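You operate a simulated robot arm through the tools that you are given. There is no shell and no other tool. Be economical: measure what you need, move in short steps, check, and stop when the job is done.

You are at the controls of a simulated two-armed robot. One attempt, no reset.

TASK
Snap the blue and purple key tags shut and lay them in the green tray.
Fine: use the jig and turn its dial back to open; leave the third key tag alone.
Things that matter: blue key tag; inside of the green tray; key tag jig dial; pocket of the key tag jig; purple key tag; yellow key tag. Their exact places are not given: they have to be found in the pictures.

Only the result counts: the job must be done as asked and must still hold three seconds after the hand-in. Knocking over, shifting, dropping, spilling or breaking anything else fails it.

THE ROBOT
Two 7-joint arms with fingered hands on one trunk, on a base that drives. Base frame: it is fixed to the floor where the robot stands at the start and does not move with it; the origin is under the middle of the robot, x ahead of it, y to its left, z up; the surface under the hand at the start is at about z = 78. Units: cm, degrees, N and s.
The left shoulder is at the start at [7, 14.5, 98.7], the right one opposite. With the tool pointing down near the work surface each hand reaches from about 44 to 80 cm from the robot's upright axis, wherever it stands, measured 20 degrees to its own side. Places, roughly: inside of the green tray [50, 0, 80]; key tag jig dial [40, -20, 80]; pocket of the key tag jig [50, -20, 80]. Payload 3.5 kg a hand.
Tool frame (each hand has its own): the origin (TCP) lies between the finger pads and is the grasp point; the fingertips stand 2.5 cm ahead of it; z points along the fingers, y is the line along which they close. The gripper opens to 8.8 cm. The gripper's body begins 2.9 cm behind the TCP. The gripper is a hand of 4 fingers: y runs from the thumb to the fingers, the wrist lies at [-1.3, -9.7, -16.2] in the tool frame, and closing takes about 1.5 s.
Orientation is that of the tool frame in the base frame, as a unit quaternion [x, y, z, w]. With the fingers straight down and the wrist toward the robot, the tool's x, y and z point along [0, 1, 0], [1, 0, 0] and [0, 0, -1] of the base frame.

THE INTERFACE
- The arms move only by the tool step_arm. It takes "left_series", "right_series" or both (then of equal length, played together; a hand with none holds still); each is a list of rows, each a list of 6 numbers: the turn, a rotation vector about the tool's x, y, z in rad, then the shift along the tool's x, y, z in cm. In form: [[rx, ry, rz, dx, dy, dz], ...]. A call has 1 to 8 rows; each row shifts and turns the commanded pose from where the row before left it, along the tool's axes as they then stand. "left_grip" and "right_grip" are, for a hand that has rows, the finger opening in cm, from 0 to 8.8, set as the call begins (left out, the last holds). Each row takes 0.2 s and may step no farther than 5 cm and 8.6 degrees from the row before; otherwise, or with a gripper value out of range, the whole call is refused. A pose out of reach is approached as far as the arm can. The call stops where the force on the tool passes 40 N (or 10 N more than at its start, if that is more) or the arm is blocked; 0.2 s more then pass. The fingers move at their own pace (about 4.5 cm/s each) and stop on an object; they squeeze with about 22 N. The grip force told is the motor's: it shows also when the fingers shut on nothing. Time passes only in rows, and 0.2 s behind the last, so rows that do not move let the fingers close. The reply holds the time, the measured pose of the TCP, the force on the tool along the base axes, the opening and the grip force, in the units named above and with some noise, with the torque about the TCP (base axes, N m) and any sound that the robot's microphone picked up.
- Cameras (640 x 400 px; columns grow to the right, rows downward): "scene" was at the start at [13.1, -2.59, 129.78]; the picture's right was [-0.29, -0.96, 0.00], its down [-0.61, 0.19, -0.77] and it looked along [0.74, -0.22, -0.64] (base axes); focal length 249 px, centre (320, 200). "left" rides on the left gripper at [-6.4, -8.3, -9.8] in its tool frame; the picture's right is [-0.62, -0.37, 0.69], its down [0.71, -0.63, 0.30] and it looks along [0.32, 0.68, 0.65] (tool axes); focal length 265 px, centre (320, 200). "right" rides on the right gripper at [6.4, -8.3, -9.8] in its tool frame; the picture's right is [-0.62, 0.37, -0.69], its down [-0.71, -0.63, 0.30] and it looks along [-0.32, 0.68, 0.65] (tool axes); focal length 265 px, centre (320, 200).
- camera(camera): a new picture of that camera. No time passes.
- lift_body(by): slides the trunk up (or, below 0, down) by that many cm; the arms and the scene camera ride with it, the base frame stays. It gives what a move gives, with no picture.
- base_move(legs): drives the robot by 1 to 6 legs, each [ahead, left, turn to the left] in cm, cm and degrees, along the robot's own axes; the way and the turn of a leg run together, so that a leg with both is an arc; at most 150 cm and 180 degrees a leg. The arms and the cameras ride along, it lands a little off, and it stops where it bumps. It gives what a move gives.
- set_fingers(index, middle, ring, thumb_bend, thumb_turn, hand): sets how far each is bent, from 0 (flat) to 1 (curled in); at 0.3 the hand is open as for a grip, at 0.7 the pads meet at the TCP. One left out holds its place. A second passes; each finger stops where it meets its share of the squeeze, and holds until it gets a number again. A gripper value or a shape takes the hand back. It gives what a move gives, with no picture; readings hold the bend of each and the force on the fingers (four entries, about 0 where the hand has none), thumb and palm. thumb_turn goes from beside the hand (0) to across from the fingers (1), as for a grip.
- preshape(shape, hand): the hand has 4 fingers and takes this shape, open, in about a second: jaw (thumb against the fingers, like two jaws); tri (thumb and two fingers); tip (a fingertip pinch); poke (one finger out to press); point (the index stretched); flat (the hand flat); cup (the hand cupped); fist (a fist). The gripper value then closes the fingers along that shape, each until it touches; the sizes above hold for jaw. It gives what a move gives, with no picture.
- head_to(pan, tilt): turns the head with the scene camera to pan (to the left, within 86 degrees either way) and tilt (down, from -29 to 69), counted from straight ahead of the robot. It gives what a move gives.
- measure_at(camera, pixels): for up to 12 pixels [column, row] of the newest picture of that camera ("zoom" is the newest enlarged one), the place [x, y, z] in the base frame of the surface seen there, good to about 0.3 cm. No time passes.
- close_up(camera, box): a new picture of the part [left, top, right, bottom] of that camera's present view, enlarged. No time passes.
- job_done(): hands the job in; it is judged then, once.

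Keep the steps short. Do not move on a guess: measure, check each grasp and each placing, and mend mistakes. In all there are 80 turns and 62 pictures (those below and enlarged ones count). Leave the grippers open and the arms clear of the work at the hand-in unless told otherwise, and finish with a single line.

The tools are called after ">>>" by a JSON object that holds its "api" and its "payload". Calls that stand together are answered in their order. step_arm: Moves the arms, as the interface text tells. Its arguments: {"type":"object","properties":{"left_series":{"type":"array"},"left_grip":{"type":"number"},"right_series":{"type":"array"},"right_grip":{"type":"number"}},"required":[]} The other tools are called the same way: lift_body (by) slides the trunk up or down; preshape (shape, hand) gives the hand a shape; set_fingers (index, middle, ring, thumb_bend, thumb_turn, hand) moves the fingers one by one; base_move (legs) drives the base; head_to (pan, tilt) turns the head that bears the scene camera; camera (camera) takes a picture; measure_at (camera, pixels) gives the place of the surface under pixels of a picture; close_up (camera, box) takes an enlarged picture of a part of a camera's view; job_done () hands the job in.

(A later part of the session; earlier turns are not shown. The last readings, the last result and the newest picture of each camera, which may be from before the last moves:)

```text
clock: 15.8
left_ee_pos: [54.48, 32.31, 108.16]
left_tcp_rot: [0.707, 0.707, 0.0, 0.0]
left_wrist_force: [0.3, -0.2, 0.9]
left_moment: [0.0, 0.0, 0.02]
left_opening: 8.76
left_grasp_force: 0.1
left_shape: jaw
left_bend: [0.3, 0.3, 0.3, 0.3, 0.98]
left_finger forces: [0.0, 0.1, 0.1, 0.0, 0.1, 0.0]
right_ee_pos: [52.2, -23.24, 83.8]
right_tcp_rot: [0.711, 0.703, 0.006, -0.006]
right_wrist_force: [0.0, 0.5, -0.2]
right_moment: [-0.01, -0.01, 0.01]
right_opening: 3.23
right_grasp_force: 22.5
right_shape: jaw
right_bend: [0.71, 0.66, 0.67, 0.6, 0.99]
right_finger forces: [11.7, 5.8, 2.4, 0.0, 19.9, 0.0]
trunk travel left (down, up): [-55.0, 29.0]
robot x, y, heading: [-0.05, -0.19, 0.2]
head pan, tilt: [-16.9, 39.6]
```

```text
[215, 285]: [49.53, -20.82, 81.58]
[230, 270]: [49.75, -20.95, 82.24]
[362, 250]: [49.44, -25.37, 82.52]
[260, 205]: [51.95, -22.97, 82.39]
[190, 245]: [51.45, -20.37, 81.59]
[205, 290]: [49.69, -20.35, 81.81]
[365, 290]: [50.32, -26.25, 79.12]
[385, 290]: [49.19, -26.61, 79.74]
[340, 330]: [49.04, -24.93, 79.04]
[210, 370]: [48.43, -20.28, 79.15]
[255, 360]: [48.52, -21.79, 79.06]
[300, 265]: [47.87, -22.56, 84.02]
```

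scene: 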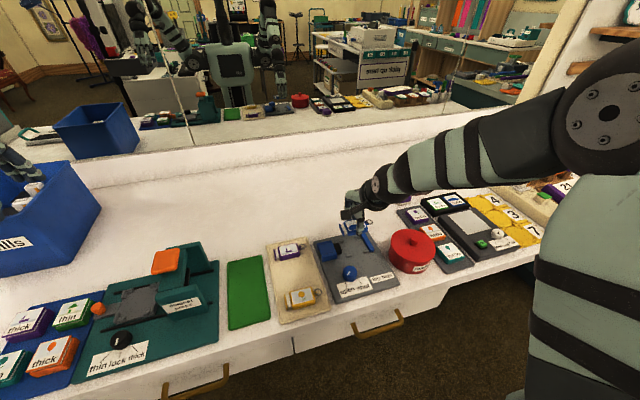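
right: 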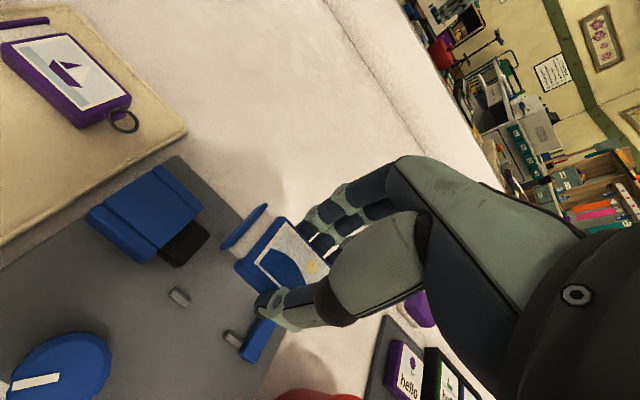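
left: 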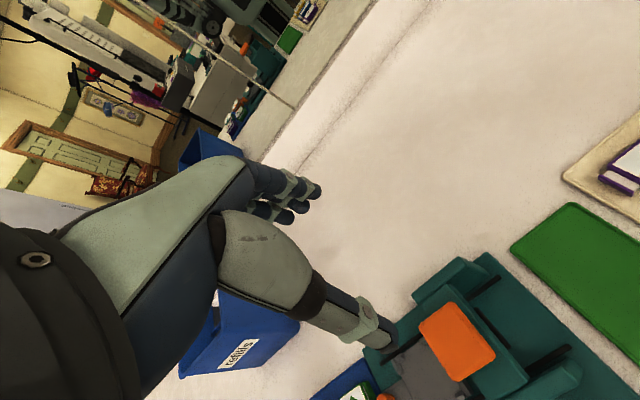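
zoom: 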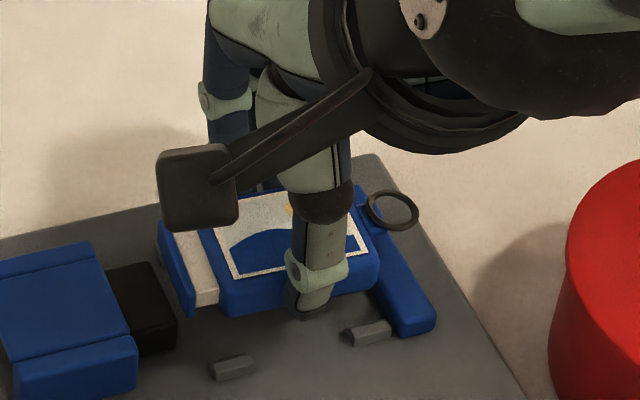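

The tag is aligned: cap face at -19.85, body end at ≈-25.7, x centre ≈50.75. I nudge -0.12 in y and lower the last 1.5 cm while watching the force.

>>> {"api": "step_arm", "payload": {"right_series": [[0, 0, 0, -0.12, 0.08, 0.6], [0, 0, 0, 0, 0, 0.5], [0, 0, 0, 0, 0, 0.4], [0, 0, 0, 0, 0, 0]]}}

>>> {"api": "close_up", "payload": {"camera": "scene", "box": [325, 210, 395, 260]}}

>>> {"api": "close_up", "payload": {"camera": "right", "box": [180, 150, 340, 350]}}

```text
clock: 16.8
left_ee_pos: [54.44, 32.29, 108.21]
left_tcp_rot: [0.707, 0.707, 0.0, 0.0]
left_wrist_force: [-0.4, 0.4, 0.2]
left_moment: [0.02, -0.02, -0.04]
left_opening: 8.77
left_grasp_force: 0.2
left_shape: jaw
left_bend: [0.3, 0.3, 0.3, 0.3, 0.98]
left_finger forces: [0.0, 0.0, 0.0, 0.0, 0.1, 0.1]
right_ee_pos: [52.35, -23.3, 82.23]
right_tcp_rot: [0.71, 0.704, 0.005, -0.006]
right_wrist_force: [-0.4, -0.5, 0.9]
right_moment: [-0.02, 0.0, 0.0]
right_opening: 3.25
right_grasp_force: 22.5
right_shape: jaw
right_bend: [0.71, 0.66, 0.67, 0.6, 0.99]
right_finger forces: [11.9, 5.8, 2.4, 0.1, 20.0, 0.0]
trunk travel left (down, up): [-55.0, 29.0]
robot x, y, heading: [-0.16, -0.13, 0.5]
head pan, tilt: [-16.9, 39.6]
```

```text
8.00 times, centred on (360, 235) of scene
```

zoom: 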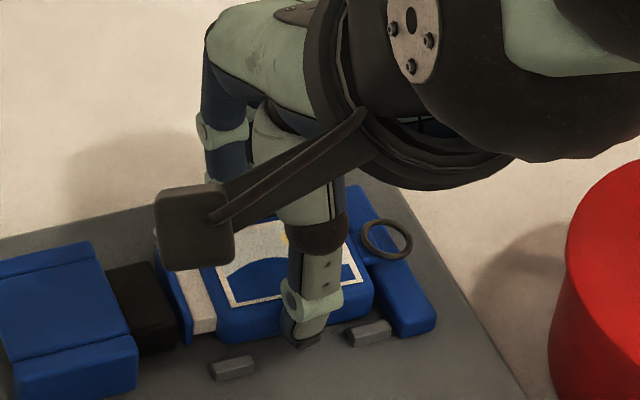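

```text
2.00 times, centred on (260, 250) of right
```

zoom: 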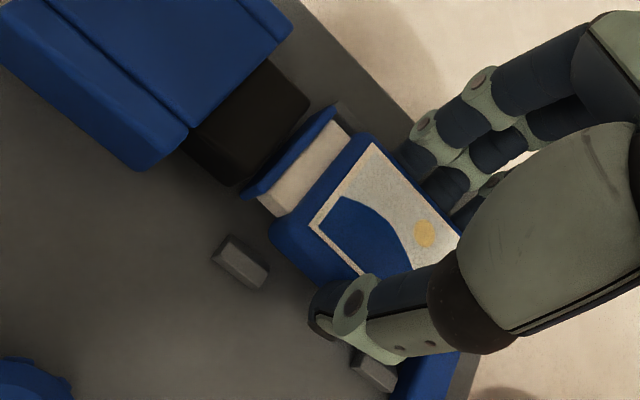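

Nested between the guides with only about 1 N. I lower 0.2 more, release gently, and rise straight up.

>>> {"api": "step_arm", "payload": {"right_series": [[0, 0, 0, 0, 0, 0.2], [0, 0, 0, 0, 0, 0]]}}

>>> {"api": "step_arm", "payload": {"right_series": [[0, 0, 0, 0, 0, 0], [0, 0, 0, 0, 0, 0], [0, 0, 0, 0, 0, 0], [0, 0, 0, 0, 0, -0.5], [0, 0, 0, 0, 0, -1.5], [0, 0, 0, 0, 0, -3], [0, 0, 0, 0, 0, -4]], "right_grip": 5.4}}

>>> {"api": "close_up", "payload": {"camera": "scene", "box": [325, 210, 395, 285]}}

>>> {"api": "close_up", "payload": {"camera": "right", "box": [80, 150, 340, 400]}}

```text
clock: 17.4
left_ee_pos: [54.39, 32.37, 108.22]
left_tcp_rot: [0.708, 0.707, 0.0, 0.001]
left_wrist_force: [0.0, 0.4, 0.1]
left_moment: [0.0, 0.01, 0.01]
left_opening: 8.76
left_grasp_force: 0.0
left_shape: jaw
left_bend: [0.3, 0.3, 0.3, 0.3, 0.98]
left_finger forces: [0.1, 0.0, 0.0, 0.0, 0.1, 0.1]
right_ee_pos: [52.42, -23.39, 82.11]
right_tcp_rot: [0.711, 0.703, 0.007, -0.006]
right_wrist_force: [0.8, -0.5, 5.2]
right_moment: [0.04, 0.2, 0.04]
right_opening: 3.23
right_grasp_force: 22.5
right_shape: jaw
right_bend: [0.71, 0.66, 0.67, 0.6, 0.99]
right_finger forces: [12.2, 6.0, 2.8, 0.0, 20.5, 0.0]
trunk travel left (down, up): [-55.0, 29.0]
robot x, y, heading: [0.32, -0.12, 0.2]
head pan, tilt: [-16.9, 39.6]
```

```text
clock: 19.0
left_ee_pos: [54.25, 32.42, 108.3]
left_tcp_rot: [0.707, 0.707, 0.001, 0.001]
left_wrist_force: [0.3, -0.2, 0.1]
left_moment: [0.01, -0.01, 0.0]
left_opening: 8.77
left_grasp_force: 0.1
left_shape: jaw
left_bend: [0.3, 0.3, 0.3, 0.3, 0.98]
left_finger forces: [0.1, 0.0, 0.0, 0.1, 0.1, 0.0]
right_ee_pos: [52.57, -23.38, 91.38]
right_tcp_rot: [0.71, 0.704, 0.006, -0.006]
right_wrist_force: [-0.1, -0.5, 0.2]
right_moment: [0.01, 0.01, 0.02]
right_opening: 5.4
right_grasp_force: 0.1
right_shape: jaw
right_bend: [0.29, 0.4, 0.37, 0.64, 1.0]
right_finger forces: [0.0, 0.1, 0.0, 0.0, 0.1, 0.1]
trunk travel left (down, up): [-55.0, 29.0]
robot x, y, heading: [0.09, -0.2, 0.1]
head pan, tilt: [-16.9, 39.6]
```

```text
5.33 times, centred on (360, 248) of scene
```

zoom: 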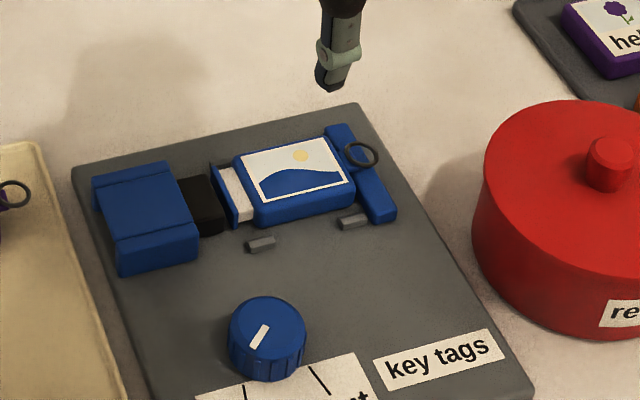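

```text
1.60 times, centred on (210, 275) of right
```

zoom: 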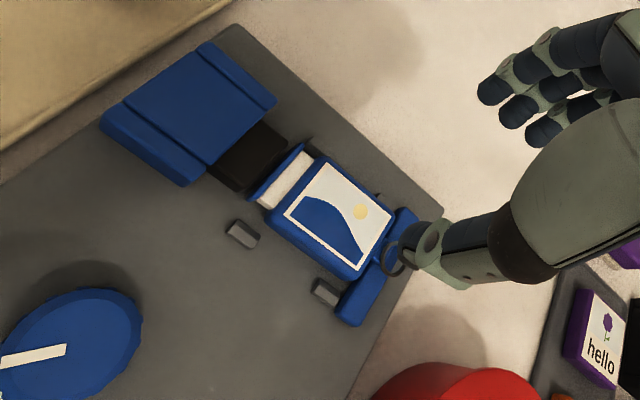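

Blue is seated correctly in the pocket. Now for the dial: I take a precise view of it before moving.

>>> {"api": "close_up", "payload": {"camera": "scene", "box": [330, 255, 380, 290]}}

```text
11.43 times, centred on (355, 272) of scene
```

zoom: 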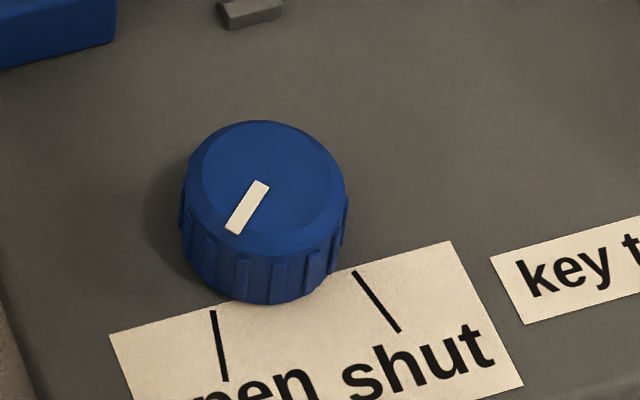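

>>> {"api": "measure_at", "payload": {"camera": "zoom", "pixels": [[205, 180], [332, 175], [265, 128], [265, 250], [262, 185], [235, 228], [213, 315], [224, 375], [357, 275], [395, 328], [190, 215], [345, 215]]}}

```text
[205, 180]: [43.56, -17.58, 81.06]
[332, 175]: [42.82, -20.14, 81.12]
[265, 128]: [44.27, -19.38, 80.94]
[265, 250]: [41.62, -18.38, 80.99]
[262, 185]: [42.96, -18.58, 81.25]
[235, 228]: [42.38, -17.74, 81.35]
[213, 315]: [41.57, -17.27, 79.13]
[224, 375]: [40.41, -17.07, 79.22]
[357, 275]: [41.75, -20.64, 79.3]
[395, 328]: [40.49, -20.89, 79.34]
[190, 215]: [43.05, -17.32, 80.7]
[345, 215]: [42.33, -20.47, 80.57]
```

Dial centre ≈(43.0,-18.9), top 81.3, radius ≈1.5. Its pointer is at open, and shut is about 90° counter-clockwise seen from above. I move the open hand over it, turned slightly clockwise first.

>>> {"api": "step_arm", "payload": {"right_series": [[0, 0, 0, 1.5, -3.2, 0], [0, 0, 0, 1.5, -3.2, 1], [0, 0, 0, 1.48, -3.17, 2], [0, 0, 0.12, 0, 0, 2], [0, 0, 0, 0, 0, 0], [0, 0, 0, 0, 0, 0]], "right_grip": 5.4}}

>>> {"api": "camera", "payload": {"camera": "right"}}

>>> {"api": "camera", "payload": {"camera": "scene"}}

```text
clock: 20.4
left_ee_pos: [54.36, 32.39, 108.28]
left_tcp_rot: [0.707, 0.707, 0.0, 0.001]
left_wrist_force: [-0.1, 0.8, 0.7]
left_moment: [0.0, -0.02, 0.0]
left_opening: 8.76
left_grasp_force: 0.1
left_shape: jaw
left_bend: [0.3, 0.3, 0.3, 0.3, 0.98]
left_finger forces: [0.0, 0.0, 0.0, 0.0, 0.0, 0.1]
right_ee_pos: [42.87, -18.82, 86.08]
right_tcp_rot: [0.752, 0.659, 0.006, -0.005]
right_wrist_force: [0.6, 0.0, 0.1]
right_moment: [0.03, 0.03, 0.02]
right_opening: 5.43
right_grasp_force: 0.0
right_shape: jaw
right_bend: [0.29, 0.4, 0.37, 0.64, 1.0]
right_finger forces: [0.0, 0.0, 0.0, 0.0, 0.1, 0.0]
trunk travel left (down, up): [-55.0, 29.0]
robot x, y, heading: [0.1, -0.1, 0.1]
head pan, tilt: [-16.9, 39.6]
```

```text
26 pictures are left
```

right: 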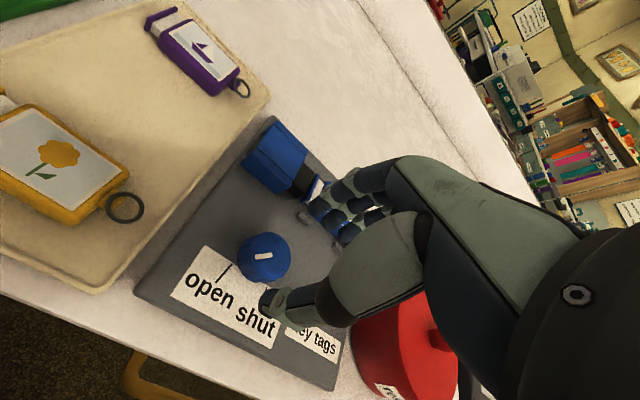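

```text
25 pictures are left
```

scene: 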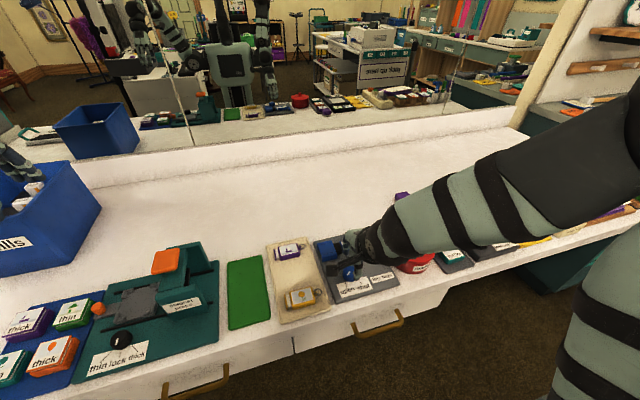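

The hand is centred over the dial. I descend to TCP z≈82.4 and close on it.

>>> {"api": "step_arm", "payload": {"right_series": [[0, 0, 0, 0, 0.1, 1.5], [0, 0, 0, 0, 0, 1.2], [0, 0, 0, 0, 0, 1], [0, 0, 0, 0, 0, 0]]}}

>>> {"api": "step_arm", "payload": {"right_series": [[0, 0, 0, 0, 0, 0], [0, 0, 0, 0, 0, 0], [0, 0, 0, 0, 0, 0], [0, 0, 0, 0, 0, 0], [0, 0, 0, 0, 0, 0], [0, 0, 0, 0, 0, 0]], "right_grip": 2.2}}

>>> {"api": "close_up", "payload": {"camera": "right", "box": [200, 170, 400, 350]}}

```text
clock: 21.4
left_ee_pos: [54.38, 32.4, 108.27]
left_tcp_rot: [0.708, 0.707, 0.001, 0.001]
left_wrist_force: [0.2, 0.2, -0.5]
left_moment: [0.0, -0.01, -0.03]
left_opening: 8.77
left_grasp_force: 0.0
left_shape: jaw
left_bend: [0.3, 0.3, 0.3, 0.3, 0.98]
left_finger forces: [0.0, 0.0, 0.0, 0.0, 0.1, 0.1]
right_ee_pos: [42.89, -18.98, 82.37]
right_tcp_rot: [0.751, 0.661, 0.006, -0.007]
right_wrist_force: [-0.6, -0.2, -0.1]
right_moment: [-0.01, -0.01, 0.01]
right_opening: 5.42
right_grasp_force: 0.1
right_shape: jaw
right_bend: [0.29, 0.4, 0.37, 0.64, 1.0]
right_finger forces: [0.0, 0.0, 0.0, 0.1, 0.1, 0.0]
trunk travel left (down, up): [-55.0, 29.0]
robot x, y, heading: [0.37, 0.13, 0.2]
head pan, tilt: [-16.9, 39.6]
```

```text
clock: 22.8
left_ee_pos: [54.42, 32.43, 108.25]
left_tcp_rot: [0.707, 0.707, 0.001, 0.0]
left_wrist_force: [0.1, 0.1, 0.1]
left_moment: [-0.02, 0.0, -0.02]
left_opening: 8.77
left_grasp_force: 0.0
left_shape: jaw
left_bend: [0.3, 0.3, 0.3, 0.3, 0.98]
left_finger forces: [0.0, 0.0, 0.1, 0.0, 0.1, 0.1]
right_ee_pos: [42.96, -18.94, 82.41]
right_tcp_rot: [0.751, 0.66, 0.006, -0.008]
right_wrist_force: [-1.0, -0.3, -0.6]
right_moment: [0.01, -0.01, 0.02]
right_opening: 2.44
right_grasp_force: 22.1
right_shape: jaw
right_bend: [0.74, 0.54, 0.6, 0.75, 1.0]
right_finger forces: [12.1, 6.0, 0.0, 0.1, 19.2, 0.0]
trunk travel left (down, up): [-55.0, 29.0]
robot x, y, heading: [0.04, -0.2, -0.2]
head pan, tilt: [-16.9, 39.6]
```

```text
2.22 times, centred on (300, 260) of right
```

zoom: 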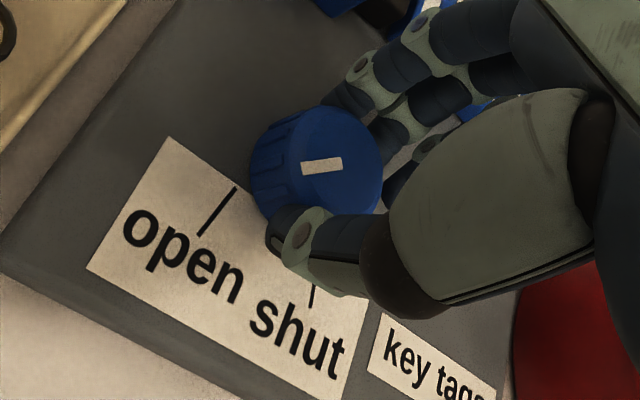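

The dial is gripped (opening 2.44, forces on both sides). I turn counter-clockwise about 48°, watching torque and sound.

>>> {"api": "step_arm", "payload": {"right_series": [[0, 0, -0.14, 0, 0, 0], [0, 0, -0.14, 0, 0, 0], [0, 0, -0.14, 0, 0, 0], [0, 0, -0.14, 0, 0, 0], [0, 0, -0.14, 0, 0, 0], [0, 0, -0.14, 0, 0, 0], [0, 0, 0, 0, 0, 0]]}}

>>> {"api": "close_up", "payload": {"camera": "right", "box": [200, 170, 400, 350]}}

```text
clock: 24.4
left_ee_pos: [54.56, 32.18, 108.17]
left_tcp_rot: [0.707, 0.707, 0.002, -0.001]
left_wrist_force: [-0.4, -0.4, -0.2]
left_moment: [-0.02, 0.02, 0.04]
left_opening: 8.77
left_grasp_force: 0.0
left_shape: jaw
left_bend: [0.3, 0.3, 0.3, 0.3, 0.98]
left_finger forces: [0.1, 0.0, 0.1, 0.0, 0.0, 0.0]
right_ee_pos: [42.94, -18.95, 82.35]
right_tcp_rot: [0.417, 0.909, 0.008, -0.004]
right_wrist_force: [4.6, -6.1, -1.1]
right_moment: [-0.11, -0.07, -0.08]
right_opening: 2.44
right_grasp_force: 21.9
right_shape: jaw
right_bend: [0.74, 0.54, 0.6, 0.75, 1.0]
right_finger forces: [11.1, 8.8, 0.0, 0.0, 20.8, 0.0]
trunk travel left (down, up): [-55.0, 29.0]
robot x, y, heading: [-0.02, -0.09, 0.1]
head pan, tilt: [-16.9, 39.6]
```

```text
2.22 times, centred on (300, 260) of right
```

zoom: 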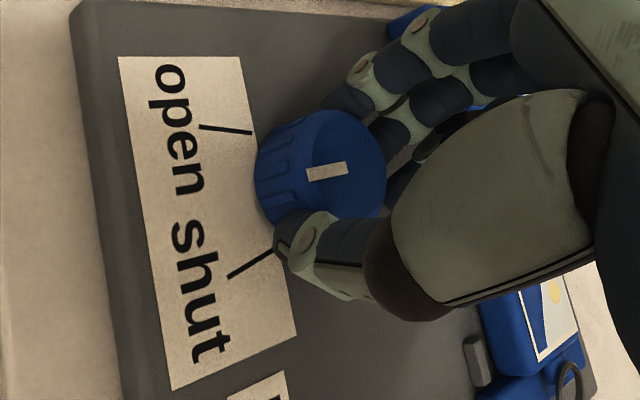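

The dial turns with the hand. I turn about 40° more.

>>> {"api": "step_arm", "payload": {"right_series": [[0, 0, -0.14, 0, 0, 0], [0, 0, -0.14, 0, 0, 0], [0, 0, -0.14, 0, 0, 0], [0, 0, -0.14, 0, 0, 0], [0, 0, -0.14, 0, 0, 0], [0, 0, 0, 0, 0, 0]]}}

>>> {"api": "close_up", "payload": {"camera": "right", "box": [200, 150, 420, 370]}}

```text
clock: 25.8
left_ee_pos: [54.51, 32.17, 108.23]
left_tcp_rot: [0.707, 0.707, 0.001, -0.001]
left_wrist_force: [-0.5, -0.1, 0.4]
left_moment: [0.0, 0.0, 0.03]
left_opening: 8.75
left_grasp_force: 0.1
left_shape: jaw
left_bend: [0.3, 0.3, 0.3, 0.3, 0.98]
left_finger forces: [0.0, 0.0, 0.0, 0.0, 0.1, 0.0]
right_ee_pos: [43.03, -18.95, 82.33]
right_tcp_rot: [0.08, 0.997, 0.008, -0.002]
right_wrist_force: [4.6, -8.2, -1.5]
right_moment: [-0.16, -0.07, -0.01]
right_opening: 2.39
right_grasp_force: 22.3
right_shape: jaw
right_bend: [0.74, 0.55, 0.6, 0.74, 1.0]
right_finger forces: [9.7, 6.9, 0.1, 0.0, 24.1, 0.1]
trunk travel left (down, up): [-55.0, 29.0]
robot x, y, heading: [-0.29, 0.19, -0.0]
head pan, tilt: [-16.9, 39.6]
```

```text
1.82 times, centred on (310, 260) of right
```

zoom: 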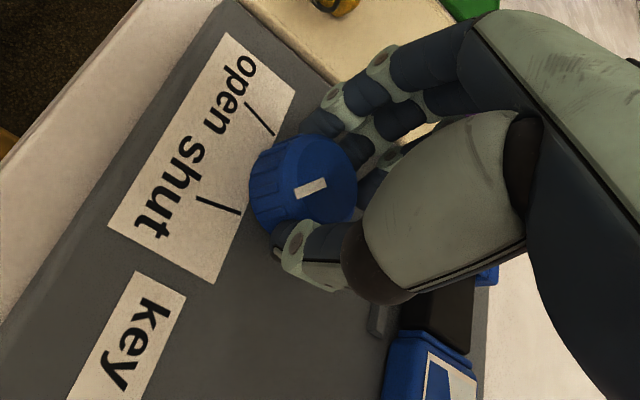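

The ram is extended and the pointer is nearly at shut, but there was no click yet. I turn a little further.

>>> {"api": "step_arm", "payload": {"right_series": [[0, 0, -0.1, 0, 0, 0], [0, 0, -0.1, 0, 0, 0], [0, 0, 0, 0, 0, 0], [0, 0, 0, 0, 0, 0]]}}

```text
clock: 26.8
left_ee_pos: [54.44, 32.19, 108.12]
left_tcp_rot: [0.707, 0.707, 0.0, 0.0]
left_wrist_force: [-0.5, -0.4, -0.1]
left_moment: [0.01, -0.01, -0.01]
left_opening: 8.77
left_grasp_force: 0.0
left_shape: jaw
left_bend: [0.3, 0.3, 0.3, 0.3, 0.98]
left_finger forces: [0.0, 0.1, 0.0, 0.1, 0.0, 0.0]
right_ee_pos: [43.19, -18.89, 82.25]
right_tcp_rot: [-0.019, 1.0, 0.01, 0.0]
right_wrist_force: [9.1, -7.8, 3.2]
right_moment: [-0.23, -0.16, -0.11]
right_opening: 2.4
right_grasp_force: 21.9
right_shape: jaw
right_bend: [0.74, 0.56, 0.6, 0.74, 1.0]
right_finger forces: [10.2, 7.4, 0.0, 0.0, 24.6, 0.0]
trunk travel left (down, up): [-55.0, 29.0]
robot x, y, heading: [-0.2, -0.14, 0.0]
head pan, tilt: [-16.9, 39.6]
```

>>> {"api": "close_up", "payload": {"camera": "right", "box": [200, 150, 460, 400]}}

```text
1.60 times, centred on (330, 275) of right
```

zoom: 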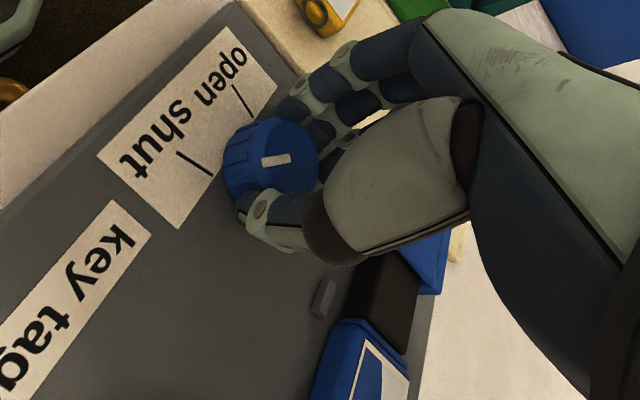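

The mark slipped within the hand, so the dial is at its shut stop, and the ram presses the cap against the body. Now I turn back to open.

>>> {"api": "step_arm", "payload": {"right_series": [[0, 0, 0.14, 0, 0, 0], [0, 0, 0.14, 0, 0, 0], [0, 0, 0.14, 0, 0, 0], [0, 0, 0.14, 0, 0, 0], [0, 0, 0.14, 0, 0, 0], [0, 0, 0.14, 0, 0, 0], [0, 0, 0.14, 0, 0, 0], [0, 0, 0.14, 0, 0, 0]]}}

>>> {"api": "step_arm", "payload": {"right_series": [[0, 0, 0.14, 0, 0, 0], [0, 0, 0.14, 0, 0, 0], [0, 0, 0.14, 0, 0, 0], [0, 0, 0.14, 0, 0, 0], [0, 0, 0.04, 0, 0, 0], [0, 0, 0, 0, 0, 0]]}}

>>> {"api": "close_up", "payload": {"camera": "right", "box": [200, 150, 420, 370]}}

```text
clock: 28.6
left_ee_pos: [54.51, 32.28, 108.16]
left_tcp_rot: [0.706, 0.708, 0.0, 0.001]
left_wrist_force: [0.2, 0.0, -0.2]
left_moment: [0.0, -0.03, 0.02]
left_opening: 8.76
left_grasp_force: 0.2
left_shape: jaw
left_bend: [0.3, 0.3, 0.3, 0.3, 0.98]
left_finger forces: [0.0, 0.0, 0.1, 0.0, 0.0, 0.0]
right_ee_pos: [42.96, -18.77, 82.32]
right_tcp_rot: [0.516, 0.857, 0.007, -0.005]
right_wrist_force: [2.8, -0.5, -4.0]
right_moment: [0.06, -0.08, -0.01]
right_opening: 2.42
right_grasp_force: 22.2
right_shape: jaw
right_bend: [0.74, 0.54, 0.6, 0.74, 1.0]
right_finger forces: [13.5, 7.7, 0.0, 0.0, 18.5, 0.0]
trunk travel left (down, up): [-55.0, 29.0]
robot x, y, heading: [-0.14, 0.37, -0.1]
head pan, tilt: [-16.9, 39.6]
```

```text
clock: 30.0
left_ee_pos: [54.38, 32.35, 108.16]
left_tcp_rot: [0.707, 0.707, 0.0, 0.001]
left_wrist_force: [-0.2, 1.3, -0.2]
left_moment: [0.01, 0.0, 0.01]
left_opening: 8.77
left_grasp_force: 0.0
left_shape: jaw
left_bend: [0.3, 0.3, 0.3, 0.3, 0.98]
left_finger forces: [0.1, 0.0, 0.1, 0.0, 0.0, 0.0]
right_ee_pos: [42.87, -18.92, 82.32]
right_tcp_rot: [0.746, 0.666, 0.005, -0.007]
right_wrist_force: [4.0, -0.9, -1.5]
right_moment: [0.02, -0.1, 0.02]
right_opening: 2.41
right_grasp_force: 21.8
right_shape: jaw
right_bend: [0.74, 0.54, 0.6, 0.75, 1.0]
right_finger forces: [14.9, 7.0, 0.1, 0.0, 17.9, 0.0]
trunk travel left (down, up): [-55.0, 29.0]
robot x, y, heading: [-0.25, -0.27, -0.1]
head pan, tilt: [-16.9, 39.6]
```

```text
1.82 times, centred on (310, 260) of right
```

zoom: 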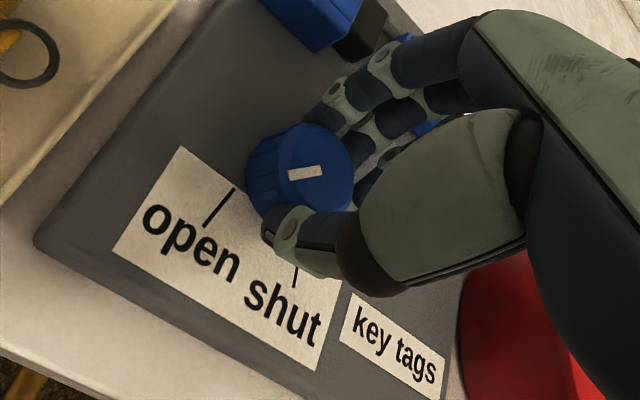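

The dial is back at its original open position. I release, rise, and look at the tag.

>>> {"api": "step_arm", "payload": {"right_series": [[0, 0, 0, 0, 0, 0], [0, 0, 0, 0, 0, 0], [0, 0, 0, 0, 0, 0], [0, 0, 0, 0, 0, 0], [0, 0, 0, 0, 0, -1.5], [0, 0, 0, 0, 0, -3], [0, 0, -0.1, 0, 0, -4.5], [0, 0, 0, 0, 0, 0]], "right_grip": 5.4}}

>>> {"api": "step_arm", "payload": {"right_series": [[0, 0, 0, -4, 1, 0], [0, 0, 0, 0, 4.5, 0], [0, 0, 0, 0, 3, 0], [0, 0, 0, 0, 0, 0], [0, 0, 0, 0, 0, 0]]}}

>>> {"api": "close_up", "payload": {"camera": "scene", "box": [325, 215, 395, 290]}}

```text
clock: 31.8
left_ee_pos: [54.37, 32.56, 108.25]
left_tcp_rot: [0.708, 0.707, 0.001, 0.0]
left_wrist_force: [0.3, 0.0, -0.4]
left_moment: [-0.02, -0.03, -0.03]
left_opening: 8.77
left_grasp_force: 0.2
left_shape: jaw
left_bend: [0.3, 0.3, 0.3, 0.3, 0.98]
left_finger forces: [0.0, 0.1, 0.0, 0.0, 0.1, 0.0]
right_ee_pos: [42.86, -18.71, 91.52]
right_tcp_rot: [0.711, 0.703, 0.005, -0.005]
right_wrist_force: [-0.2, 0.2, -0.6]
right_moment: [-0.03, -0.01, 0.0]
right_opening: 5.36
right_grasp_force: 0.1
right_shape: jaw
right_bend: [0.29, 0.4, 0.37, 0.64, 1.0]
right_finger forces: [0.1, 0.0, 0.1, 0.0, 0.0, 0.0]
trunk travel left (down, up): [-55.0, 29.0]
robot x, y, heading: [-0.11, 0.2, 0.1]
head pan, tilt: [-16.9, 39.6]
```

```text
clock: 33.0
left_ee_pos: [54.41, 32.46, 108.18]
left_tcp_rot: [0.707, 0.707, 0.0, 0.0]
left_wrist_force: [-0.2, -0.4, -0.6]
left_moment: [0.0, 0.01, 0.03]
left_opening: 8.78
left_grasp_force: 0.0
left_shape: jaw
left_bend: [0.3, 0.3, 0.3, 0.3, 0.98]
left_finger forces: [0.0, 0.0, 0.1, 0.0, 0.0, 0.0]
right_ee_pos: [51.51, -23.12, 91.24]
right_tcp_rot: [0.71, 0.704, 0.004, -0.007]
right_wrist_force: [-0.3, 0.0, -0.1]
right_moment: [0.04, -0.04, 0.02]
right_opening: 5.36
right_grasp_force: 0.1
right_shape: jaw
right_bend: [0.29, 0.4, 0.37, 0.64, 1.0]
right_finger forces: [0.0, 0.0, 0.1, 0.0, 0.0, 0.0]
trunk travel left (down, up): [-55.0, 29.0]
robot x, y, heading: [-0.14, -0.01, 0.0]
head pan, tilt: [-16.9, 39.6]
```

```text
5.33 times, centred on (360, 252) of scene
```

zoom: 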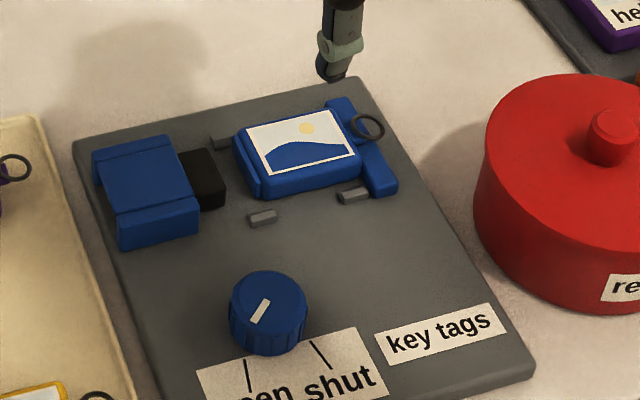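

The blue tag is shut, the ram is retracted and the dial is at open. I measure its place for the pick.

>>> {"api": "measure_at", "payload": {"camera": "zoom", "pixels": [[240, 133], [258, 190], [262, 195], [358, 178], [330, 108], [300, 145], [300, 190], [290, 115], [262, 215], [345, 192]]}}

```text
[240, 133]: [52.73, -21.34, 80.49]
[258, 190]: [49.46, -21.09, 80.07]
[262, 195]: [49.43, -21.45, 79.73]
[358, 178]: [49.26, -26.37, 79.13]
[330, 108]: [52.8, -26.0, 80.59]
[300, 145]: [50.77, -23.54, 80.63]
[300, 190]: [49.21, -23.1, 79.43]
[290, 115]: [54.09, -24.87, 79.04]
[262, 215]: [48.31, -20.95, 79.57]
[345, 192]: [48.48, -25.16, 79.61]
```

>>> {"api": "step_arm", "payload": {"right_series": [[0, 0, 0, -0.1, -0.45, 3], [0, 0, 0, 0, 0, 3], [0, 0, 0, 0, 0, 1.5], [0, 0, 0, 0, 0, 1], [0, 0, 0, 0, 0, 0.3], [0, 0, 0, 0, 0, 0]], "right_grip": 5.2}}

>>> {"api": "step_arm", "payload": {"right_series": [[0, 0, 0, 0, 0, 0], [0, 0, 0, 0, 0, 0], [0, 0, 0, 0, 0, 0], [0, 0, 0, 0, 0, 0], [0, 0, 0, 0, 0, 0], [0, 0, 0, 0, 0, 0]], "right_grip": 2.5}}

```text
clock: 34.4
left_ee_pos: [54.27, 32.3, 108.24]
left_tcp_rot: [0.707, 0.707, 0.0, 0.0]
left_wrist_force: [-0.5, 0.5, -0.1]
left_moment: [-0.01, -0.03, -0.01]
left_opening: 8.76
left_grasp_force: 0.0
left_shape: jaw
left_bend: [0.3, 0.3, 0.3, 0.3, 0.98]
left_finger forces: [0.1, 0.1, 0.0, 0.0, 0.0, 0.0]
right_ee_pos: [50.95, -23.08, 82.35]
right_tcp_rot: [0.71, 0.704, 0.006, -0.007]
right_wrist_force: [0.2, -0.6, -0.5]
right_moment: [0.01, 0.02, 0.02]
right_opening: 5.26
right_grasp_force: 0.1
right_shape: jaw
right_bend: [0.29, 0.41, 0.37, 0.65, 1.0]
right_finger forces: [0.0, 0.1, 0.0, 0.1, 0.0, 0.0]
trunk travel left (down, up): [-55.0, 29.0]
robot x, y, heading: [0.4, -0.18, 0.1]
head pan, tilt: [-16.9, 39.6]
```

```text
clock: 35.8
left_ee_pos: [54.35, 32.3, 108.2]
left_tcp_rot: [0.707, 0.707, 0.0, 0.0]
left_wrist_force: [0.1, -0.1, 0.2]
left_moment: [0.03, 0.0, -0.03]
left_opening: 8.74
left_grasp_force: 0.1
left_shape: jaw
left_bend: [0.3, 0.3, 0.3, 0.3, 0.98]
left_finger forces: [0.0, 0.1, 0.0, 0.0, 0.0, 0.0]
right_ee_pos: [51.0, -23.05, 82.41]
right_tcp_rot: [0.711, 0.703, 0.006, -0.006]
right_wrist_force: [1.2, 0.3, 0.0]
right_moment: [0.0, -0.03, 0.05]
right_opening: 3.29
right_grasp_force: 22.5
right_shape: jaw
right_bend: [0.74, 0.51, 0.48, 0.73, 1.0]
right_finger forces: [11.4, 6.2, 2.6, 0.1, 19.7, 0.0]
trunk travel left (down, up): [-55.0, 29.0]
robot x, y, heading: [0.16, -0.43, -0.1]
head pan, tilt: [-16.9, 39.6]
```

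Well gripped. I lift it, and from the last scene picture I measure the tray and the neighbouring teal press.

>>> {"api": "step_arm", "payload": {"right_series": [[0, 0, 0, 0, 0, -1], [0, 0, 0, 0, 0, -2.5], [0, 0, 0, 0, 0, -3], [0, 0, 0, 0, 0, 0]]}}

>>> {"api": "measure_at", "payload": {"camera": "scene", "pixels": [[165, 260], [180, 252], [190, 246], [207, 262], [214, 268], [229, 264], [262, 257], [232, 327], [268, 317], [250, 285], [200, 290], [217, 330]]}}

```text
clock: 36.8
left_ee_pos: [54.38, 32.4, 108.3]
left_tcp_rot: [0.707, 0.707, 0.0, 0.0]
left_wrist_force: [0.2, 0.2, -0.1]
left_moment: [0.01, 0.0, 0.03]
left_opening: 8.73
left_grasp_force: 0.1
left_shape: jaw
left_bend: [0.3, 0.3, 0.3, 0.3, 0.98]
left_finger forces: [0.0, 0.1, 0.0, 0.0, 0.1, 0.1]
right_ee_pos: [51.02, -23.19, 89.03]
right_tcp_rot: [0.711, 0.704, 0.006, -0.006]
right_wrist_force: [0.4, 0.3, -0.5]
right_moment: [-0.01, -0.02, 0.03]
right_opening: 3.28
right_grasp_force: 21.9
right_shape: jaw
right_bend: [0.74, 0.51, 0.49, 0.73, 1.0]
right_finger forces: [11.4, 6.0, 2.7, 0.1, 20.0, 0.0]
trunk travel left (down, up): [-55.0, 29.0]
robot x, y, heading: [-0.23, -0.27, -0.2]
head pan, tilt: [-16.9, 39.6]
```

```text
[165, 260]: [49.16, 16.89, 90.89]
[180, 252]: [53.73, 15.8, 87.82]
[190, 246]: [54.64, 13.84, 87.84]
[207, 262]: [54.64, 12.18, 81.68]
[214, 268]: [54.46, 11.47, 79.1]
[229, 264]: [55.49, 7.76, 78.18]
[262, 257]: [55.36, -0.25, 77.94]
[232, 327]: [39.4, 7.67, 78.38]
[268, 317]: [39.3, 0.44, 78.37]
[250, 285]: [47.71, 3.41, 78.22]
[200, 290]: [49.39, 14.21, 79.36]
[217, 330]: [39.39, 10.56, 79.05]
```

The tray spans x 39–55.5 and y 0.2–7.8. I carry blue over to TCP ≈(52.5,4.9) at z≈89 and check.

>>> {"api": "step_arm", "payload": {"right_series": [[0, 0, 0, 4.68, 0.25, 0], [0, 0, 0, 4.68, 0.25, 0], [0, 0, 0, 4.68, 0.25, 0], [0, 0, 0, 4.68, 0.25, 0], [0, 0, 0, 4.68, 0.25, 0], [0, 0, 0, 4.68, 0.25, 0], [0, 0, 0, 0, 0, 0], [0, 0, 0, 0, 0, 0]]}}

>>> {"api": "camera", "payload": {"camera": "right"}}

```text
clock: 38.6
left_ee_pos: [54.41, 32.42, 108.21]
left_tcp_rot: [0.707, 0.707, 0.0, 0.0]
left_wrist_force: [-0.7, -0.1, 0.7]
left_moment: [0.02, 0.01, -0.02]
left_opening: 8.76
left_grasp_force: 0.1
left_shape: jaw
left_bend: [0.3, 0.3, 0.3, 0.3, 0.98]
left_finger forces: [0.1, 0.1, 0.1, 0.0, 0.0, 0.0]
right_ee_pos: [52.45, 4.83, 89.68]
right_tcp_rot: [0.711, 0.703, 0.005, -0.006]
right_wrist_force: [-0.2, -0.1, -0.9]
right_moment: [0.04, -0.01, 0.04]
right_opening: 3.24
right_grasp_force: 21.9
right_shape: jaw
right_bend: [0.74, 0.52, 0.5, 0.73, 1.0]
right_finger forces: [11.3, 5.8, 2.6, 0.0, 19.9, 0.1]
trunk travel left (down, up): [-55.0, 29.0]
robot x, y, heading: [0.32, -0.02, 0.1]
head pan, tilt: [-16.9, 39.6]
```

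```text
18 pictures are left
```

right: 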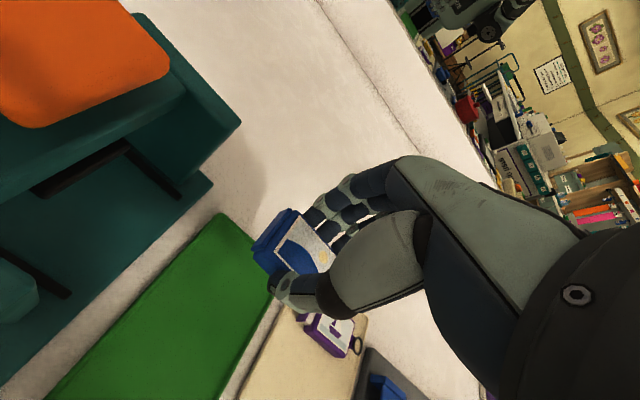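

>>> {"api": "measure_at", "payload": {"camera": "right", "pixels": [[291, 212], [254, 252], [285, 245], [218, 216], [250, 240], [300, 262], [100, 60], [165, 75]]}}

```text
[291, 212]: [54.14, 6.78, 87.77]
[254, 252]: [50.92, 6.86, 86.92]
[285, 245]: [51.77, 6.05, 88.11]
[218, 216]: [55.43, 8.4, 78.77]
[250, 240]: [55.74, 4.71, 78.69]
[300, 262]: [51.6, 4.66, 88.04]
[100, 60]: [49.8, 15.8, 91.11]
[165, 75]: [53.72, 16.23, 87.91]
```

The tag is within the tray outline. I lower 7.6 cm toward the floor of the tray.

>>> {"api": "step_arm", "payload": {"right_series": [[0, 0, 0, 0, -0.4, 2.5], [0, 0, 0, 0, 0, 2.5], [0, 0, 0, 0, 0, 1.5], [0, 0, 0, 0, 0, 0.8], [0, 0, 0, 0, 0, 0.3], [0, 0, 0, 0, 0, 0]]}}

```text
clock: 40.0
left_ee_pos: [54.37, 32.39, 108.35]
left_tcp_rot: [0.707, 0.707, 0.0, 0.0]
left_wrist_force: [0.2, -0.1, 0.3]
left_moment: [0.0, -0.04, 0.0]
left_opening: 8.77
left_grasp_force: 0.0
left_shape: jaw
left_bend: [0.3, 0.3, 0.3, 0.3, 0.98]
left_finger forces: [0.0, 0.0, 0.1, 0.0, 0.0, 0.1]
right_ee_pos: [53.33, 4.21, 83.59]
right_tcp_rot: [0.723, 0.69, 0.027, -0.024]
right_wrist_force: [-0.2, 0.4, -0.1]
right_moment: [0.0, 0.05, -0.01]
right_opening: 3.25
right_grasp_force: 22.2
right_shape: jaw
right_bend: [0.74, 0.52, 0.5, 0.73, 1.0]
right_finger forces: [11.3, 5.8, 2.7, 0.0, 19.8, 0.0]
trunk travel left (down, up): [-55.0, 29.0]
robot x, y, heading: [-0.15, 0.08, -0.2]
head pan, tilt: [-16.9, 39.6]
```

The arm is lagging or limited here (tilt of about 4°). I hold briefly and re-read.

>>> {"api": "step_arm", "payload": {"right_series": [[0, 0, 0, 0, 0, 0], [0, 0, 0, 0, 0, 0], [0, 0, 0, 0, 0, 0], [0, 0, 0, 0, 0, 0]]}}

```text
clock: 41.0
left_ee_pos: [54.41, 32.3, 108.31]
left_tcp_rot: [0.707, 0.707, 0.0, 0.0]
left_wrist_force: [-1.1, -0.4, -0.1]
left_moment: [0.0, -0.01, 0.02]
left_opening: 8.78
left_grasp_force: 0.1
left_shape: jaw
left_bend: [0.3, 0.3, 0.3, 0.3, 0.98]
left_finger forces: [0.0, 0.1, 0.0, 0.1, 0.0, 0.0]
right_ee_pos: [53.27, 4.09, 83.07]
right_tcp_rot: [0.725, 0.688, 0.024, -0.025]
right_wrist_force: [1.3, 0.0, -0.5]
right_moment: [0.0, 0.02, 0.01]
right_opening: 3.25
right_grasp_force: 22.2
right_shape: jaw
right_bend: [0.74, 0.52, 0.5, 0.73, 1.0]
right_finger forces: [11.3, 5.9, 2.7, 0.0, 19.8, 0.1]
trunk travel left (down, up): [-55.0, 29.0]
robot x, y, heading: [0.28, -0.1, -0.3]
head pan, tilt: [-16.9, 39.6]
```

It really is a reach limit so far across the body. I raise the hand, bring it 14 cm back right, then drive the base 14 cm left so the tray is in comfortable reach.

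>>> {"api": "step_arm", "payload": {"right_series": [[0, 0, 0, 0, 0, -2.5], [0, 0, 0, 0, 0, -2.5], [0, 0, 0, -4.7, 0, -2], [0, 0, 0, -4.7, 0, 0], [0, 0, 0, -4.6, 0, 0], [0, 0, 0, 0, 0, 0]]}}

>>> {"api": "base_move", "payload": {"legs": [[0, 14, 0]]}}

```text
refused: row 3 steps farther than a row can; nothing moved
```

```text
clock: 42.1
left_ee_pos: [54.51, 41.17, 108.1]
left_tcp_rot: [0.709, 0.705, -0.001, 0.0]
left_wrist_force: [0.8, 0.6, -0.6]
left_moment: [-0.01, 0.01, -0.02]
left_opening: 8.74
left_grasp_force: 0.1
left_shape: jaw
left_bend: [0.3, 0.3, 0.3, 0.3, 0.98]
left_finger forces: [0.1, 0.0, 0.0, 0.1, 0.0, 0.0]
right_ee_pos: [53.88, 10.89, 83.23]
right_tcp_rot: [0.738, 0.674, 0.014, -0.012]
right_wrist_force: [-0.2, -9.2, -1.5]
right_moment: [-0.17, 0.0, -0.1]
right_opening: 3.24
right_grasp_force: 22.1
right_shape: jaw
right_bend: [0.74, 0.53, 0.53, 0.72, 1.0]
right_finger forces: [13.8, 5.9, 3.2, 0.1, 20.7, 0.0]
trunk travel left (down, up): [-55.0, 29.0]
robot x, y, heading: [-0.08, 8.86, -0.3]
head pan, tilt: [-16.9, 39.6]
stopped in leg 1: the force on the tool passed its limit at 64 N (the readings are from after the stop); the commanded pose is now the measured one
```

My mistake: the arm rows were refused and the base then drove with the hand low, touching the teal press. I back the hand off right and upward gently and look at the effect.

>>> {"api": "step_arm", "payload": {"right_series": [[0, 0, 0, -1.5, 0, 0], [0, 0, 0, -2.5, 0, 0], [0, 0, 0, -2, 0, -2], [0, 0, 0, 0, 0, -3], [0, 0, 0, 0, 0, -1.5], [0, 0, 0, 0, 0, 0]]}}

>>> {"api": "camera", "payload": {"camera": "scene"}}

```text
clock: 43.5
left_ee_pos: [54.54, 40.86, 108.08]
left_tcp_rot: [0.709, 0.705, 0.0, 0.0]
left_wrist_force: [0.1, -0.1, -0.2]
left_moment: [0.03, -0.01, 0.03]
left_opening: 8.77
left_grasp_force: 0.1
left_shape: jaw
left_bend: [0.3, 0.3, 0.3, 0.3, 0.98]
left_finger forces: [0.1, 0.0, 0.0, 0.0, 0.0, 0.0]
right_ee_pos: [53.17, 4.96, 89.38]
right_tcp_rot: [0.736, 0.676, 0.016, -0.016]
right_wrist_force: [-1.3, 0.7, -0.4]
right_moment: [0.0, 0.0, -0.02]
right_opening: 3.25
right_grasp_force: 21.7
right_shape: jaw
right_bend: [0.74, 0.53, 0.53, 0.72, 1.0]
right_finger forces: [13.1, 4.7, 2.3, 0.0, 20.1, 0.1]
trunk travel left (down, up): [-55.0, 29.0]
robot x, y, heading: [0.57, 9.01, -0.4]
head pan, tilt: [-16.9, 39.6]
```

```text
17 pictures are left
```

scene: 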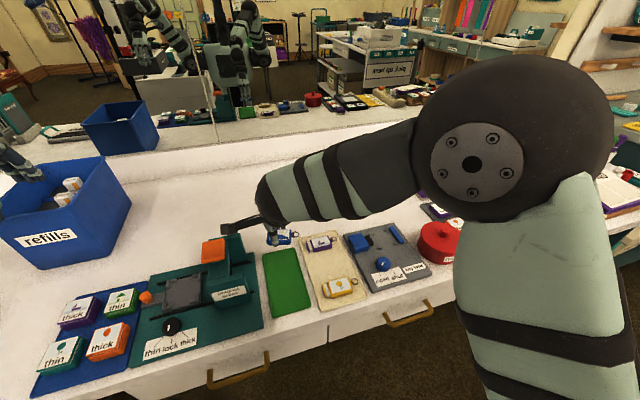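

>>> {"api": "close_up", "payload": {"camera": "scene", "box": [130, 210, 340, 350]}}

```text
2.86 times, centred on (235, 280) of scene
```

zoom: 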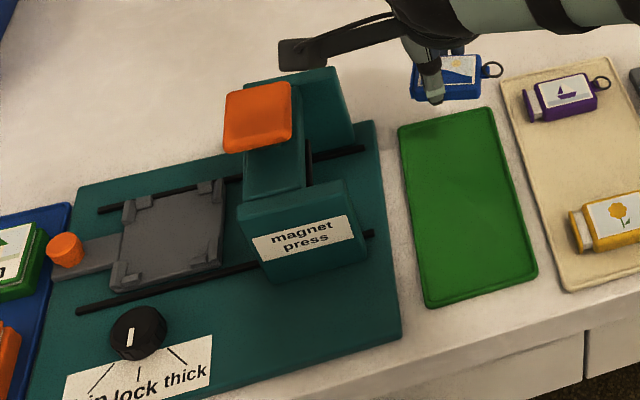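

>>> {"api": "measure_at", "payload": {"camera": "zoom", "pixels": [[372, 130], [395, 325], [100, 190], [260, 110], [345, 100], [355, 215], [405, 135], [430, 295], [488, 112], [530, 270], [610, 215], [560, 100]]}}

```text
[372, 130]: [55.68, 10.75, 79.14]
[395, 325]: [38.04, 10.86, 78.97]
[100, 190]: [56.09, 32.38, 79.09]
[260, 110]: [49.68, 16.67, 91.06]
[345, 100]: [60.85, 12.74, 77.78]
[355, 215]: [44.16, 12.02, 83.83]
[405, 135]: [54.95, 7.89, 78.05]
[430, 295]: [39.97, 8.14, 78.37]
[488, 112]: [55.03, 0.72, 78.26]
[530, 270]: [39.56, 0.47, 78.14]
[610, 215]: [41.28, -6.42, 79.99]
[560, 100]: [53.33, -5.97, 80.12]
```

The press edge is still straight at y≈10.8 and the orange top is at its former place, so it looks unmoved, and the tray is unmoved too. The base now stands 9 cm further left. I straighten the hand and inspect the tag.

>>> {"api": "step_arm", "payload": {"right_series": [[0, -0.045, -0.085, 0, -1, 0], [0, 0, 0, 0, 0, 0], [0, 0, 0, 0, 0, 0]]}}

>>> {"api": "close_up", "payload": {"camera": "right", "box": [180, 150, 380, 350]}}

```text
clock: 44.3
left_ee_pos: [54.41, 40.91, 108.27]
left_tcp_rot: [0.708, 0.707, 0.0, 0.0]
left_wrist_force: [0.1, 0.0, 0.7]
left_moment: [0.01, 0.0, 0.01]
left_opening: 8.78
left_grasp_force: 0.1
left_shape: jaw
left_bend: [0.3, 0.3, 0.3, 0.3, 0.98]
left_finger forces: [0.0, 0.0, 0.0, 0.0, 0.0, 0.0]
right_ee_pos: [52.17, 5.03, 89.59]
right_tcp_rot: [0.707, 0.708, -0.001, 0.0]
right_wrist_force: [0.1, -0.1, -0.2]
right_moment: [0.02, -0.01, -0.01]
right_opening: 3.27
right_grasp_force: 22.1
right_shape: jaw
right_bend: [0.74, 0.53, 0.53, 0.72, 1.0]
right_finger forces: [13.2, 4.6, 2.3, 0.0, 20.1, 0.0]
trunk travel left (down, up): [-55.0, 29.0]
robot x, y, heading: [-0.11, 9.16, -0.4]
head pan, tilt: [-16.9, 39.6]
```

```text
2.00 times, centred on (280, 250) of right
```

zoom: 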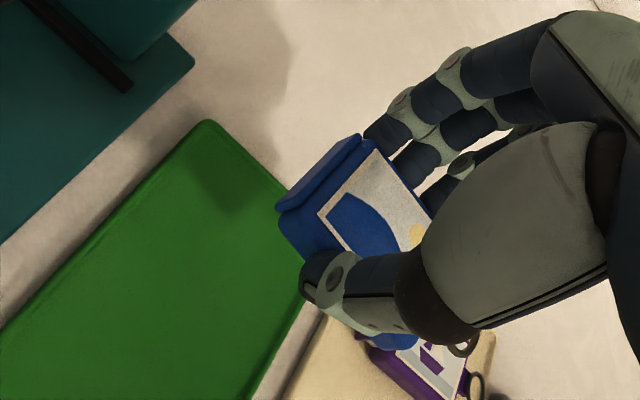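

>>> {"api": "measure_at", "payload": {"camera": "zoom", "pixels": [[355, 140], [285, 205], [330, 213], [372, 155], [430, 205], [462, 345], [390, 345], [205, 122], [265, 390], [400, 200]]}}

```text
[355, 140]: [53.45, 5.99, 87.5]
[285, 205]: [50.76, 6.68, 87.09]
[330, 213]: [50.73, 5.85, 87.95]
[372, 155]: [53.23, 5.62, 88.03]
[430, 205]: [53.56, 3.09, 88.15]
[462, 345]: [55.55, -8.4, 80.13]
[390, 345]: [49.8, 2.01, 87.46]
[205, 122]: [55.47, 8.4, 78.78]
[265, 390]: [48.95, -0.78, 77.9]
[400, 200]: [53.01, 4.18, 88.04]
```

The tag is still firmly held and has only slid about 0.4 cm. I shift +0.5 in y and lower.

>>> {"api": "step_arm", "payload": {"right_series": [[0, 0, 0, 0.5, 0, 2.5], [0, 0, 0, 0, 0, 2.5], [0, 0, 0, 0, 0, 1.5], [0, 0, 0, 0, 0, 0.8], [0, 0, 0, 0, 0, 0.3], [0, 0, 0, 0, 0, 0]]}}

```text
clock: 45.7
left_ee_pos: [54.45, 40.95, 108.35]
left_tcp_rot: [0.709, 0.706, 0.0, 0.0]
left_wrist_force: [-0.5, 0.6, -0.4]
left_moment: [-0.01, 0.01, 0.01]
left_opening: 8.78
left_grasp_force: 0.1
left_shape: jaw
left_bend: [0.3, 0.3, 0.3, 0.3, 0.98]
left_finger forces: [0.0, 0.0, 0.1, 0.1, 0.1, 0.0]
right_ee_pos: [52.26, 5.54, 81.8]
right_tcp_rot: [0.707, 0.707, 0.0, 0.0]
right_wrist_force: [-0.5, -0.7, -0.8]
right_moment: [0.01, 0.0, -0.03]
right_opening: 3.28
right_grasp_force: 21.6
right_shape: jaw
right_bend: [0.74, 0.53, 0.53, 0.72, 1.0]
right_finger forces: [13.1, 4.6, 2.5, 0.0, 20.1, 0.0]
trunk travel left (down, up): [-55.0, 29.0]
robot x, y, heading: [-0.24, 9.2, -0.4]
head pan, tilt: [-16.9, 39.6]
```

Tracking is exact here. I make small downward steps to contact, then release and rise.

>>> {"api": "step_arm", "payload": {"right_series": [[0, 0, 0, 0, 0, 0.15], [0, 0, 0, 0, 0, 0.1], [0, 0, 0, 0, 0, 0]]}}

>>> {"api": "step_arm", "payload": {"right_series": [[0, 0, 0, 0, 0, 0], [0, 0, 0, 0, 0, 0], [0, 0, 0, 0, 0, 0], [0, 0, 0, 0, 0, -0.5], [0, 0, 0, 0, 0, -1.5], [0, 0, 0, 0, 0, -3], [0, 0, 0, 0, 0, -4]], "right_grip": 5.2}}

>>> {"api": "close_up", "payload": {"camera": "scene", "box": [210, 220, 370, 330]}}

```text
clock: 46.5
left_ee_pos: [54.56, 40.92, 108.19]
left_tcp_rot: [0.709, 0.705, 0.001, 0.001]
left_wrist_force: [-0.2, -0.3, -0.4]
left_moment: [-0.04, -0.01, 0.0]
left_opening: 8.78
left_grasp_force: 0.0
left_shape: jaw
left_bend: [0.3, 0.3, 0.3, 0.3, 0.98]
left_finger forces: [0.0, 0.1, 0.1, 0.0, 0.1, 0.1]
right_ee_pos: [52.17, 5.36, 81.57]
right_tcp_rot: [0.707, 0.707, 0.0, 0.001]
right_wrist_force: [1.0, -1.2, 2.4]
right_moment: [0.03, 0.02, 0.03]
right_opening: 3.23
right_grasp_force: 21.7
right_shape: jaw
right_bend: [0.74, 0.53, 0.53, 0.72, 1.0]
right_finger forces: [13.7, 4.9, 2.4, 0.0, 20.3, 0.0]
trunk travel left (down, up): [-55.0, 29.0]
robot x, y, heading: [-0.01, 8.83, -0.3]
head pan, tilt: [-16.9, 39.6]
```

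```text
clock: 48.1
left_ee_pos: [54.46, 40.88, 108.29]
left_tcp_rot: [0.708, 0.706, 0.001, 0.0]
left_wrist_force: [0.2, 0.5, -0.9]
left_moment: [0.02, -0.04, 0.0]
left_opening: 8.78
left_grasp_force: 0.0
left_shape: jaw
left_bend: [0.3, 0.3, 0.3, 0.3, 0.98]
left_finger forces: [0.0, 0.0, 0.0, 0.0, 0.0, 0.0]
right_ee_pos: [51.92, 5.39, 90.74]
right_tcp_rot: [0.706, 0.708, 0.0, 0.0]
right_wrist_force: [0.0, 0.2, 0.3]
right_moment: [0.0, 0.02, -0.01]
right_opening: 5.16
right_grasp_force: 0.1
right_shape: jaw
right_bend: [0.74, 0.41, 0.37, 0.65, 1.0]
right_finger forces: [0.0, 0.0, 0.1, 0.1, 0.1, 0.0]
trunk travel left (down, up): [-55.0, 29.0]
robot x, y, heading: [0.42, 8.95, -0.3]
head pan, tilt: [-16.9, 39.6]
```

```text
3.64 times, centred on (290, 275) of scene
```

zoom: 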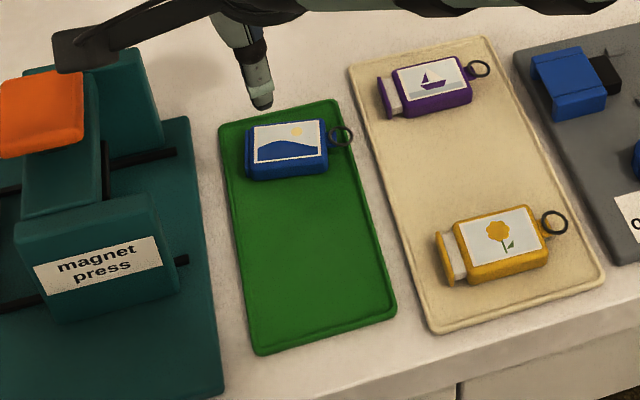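

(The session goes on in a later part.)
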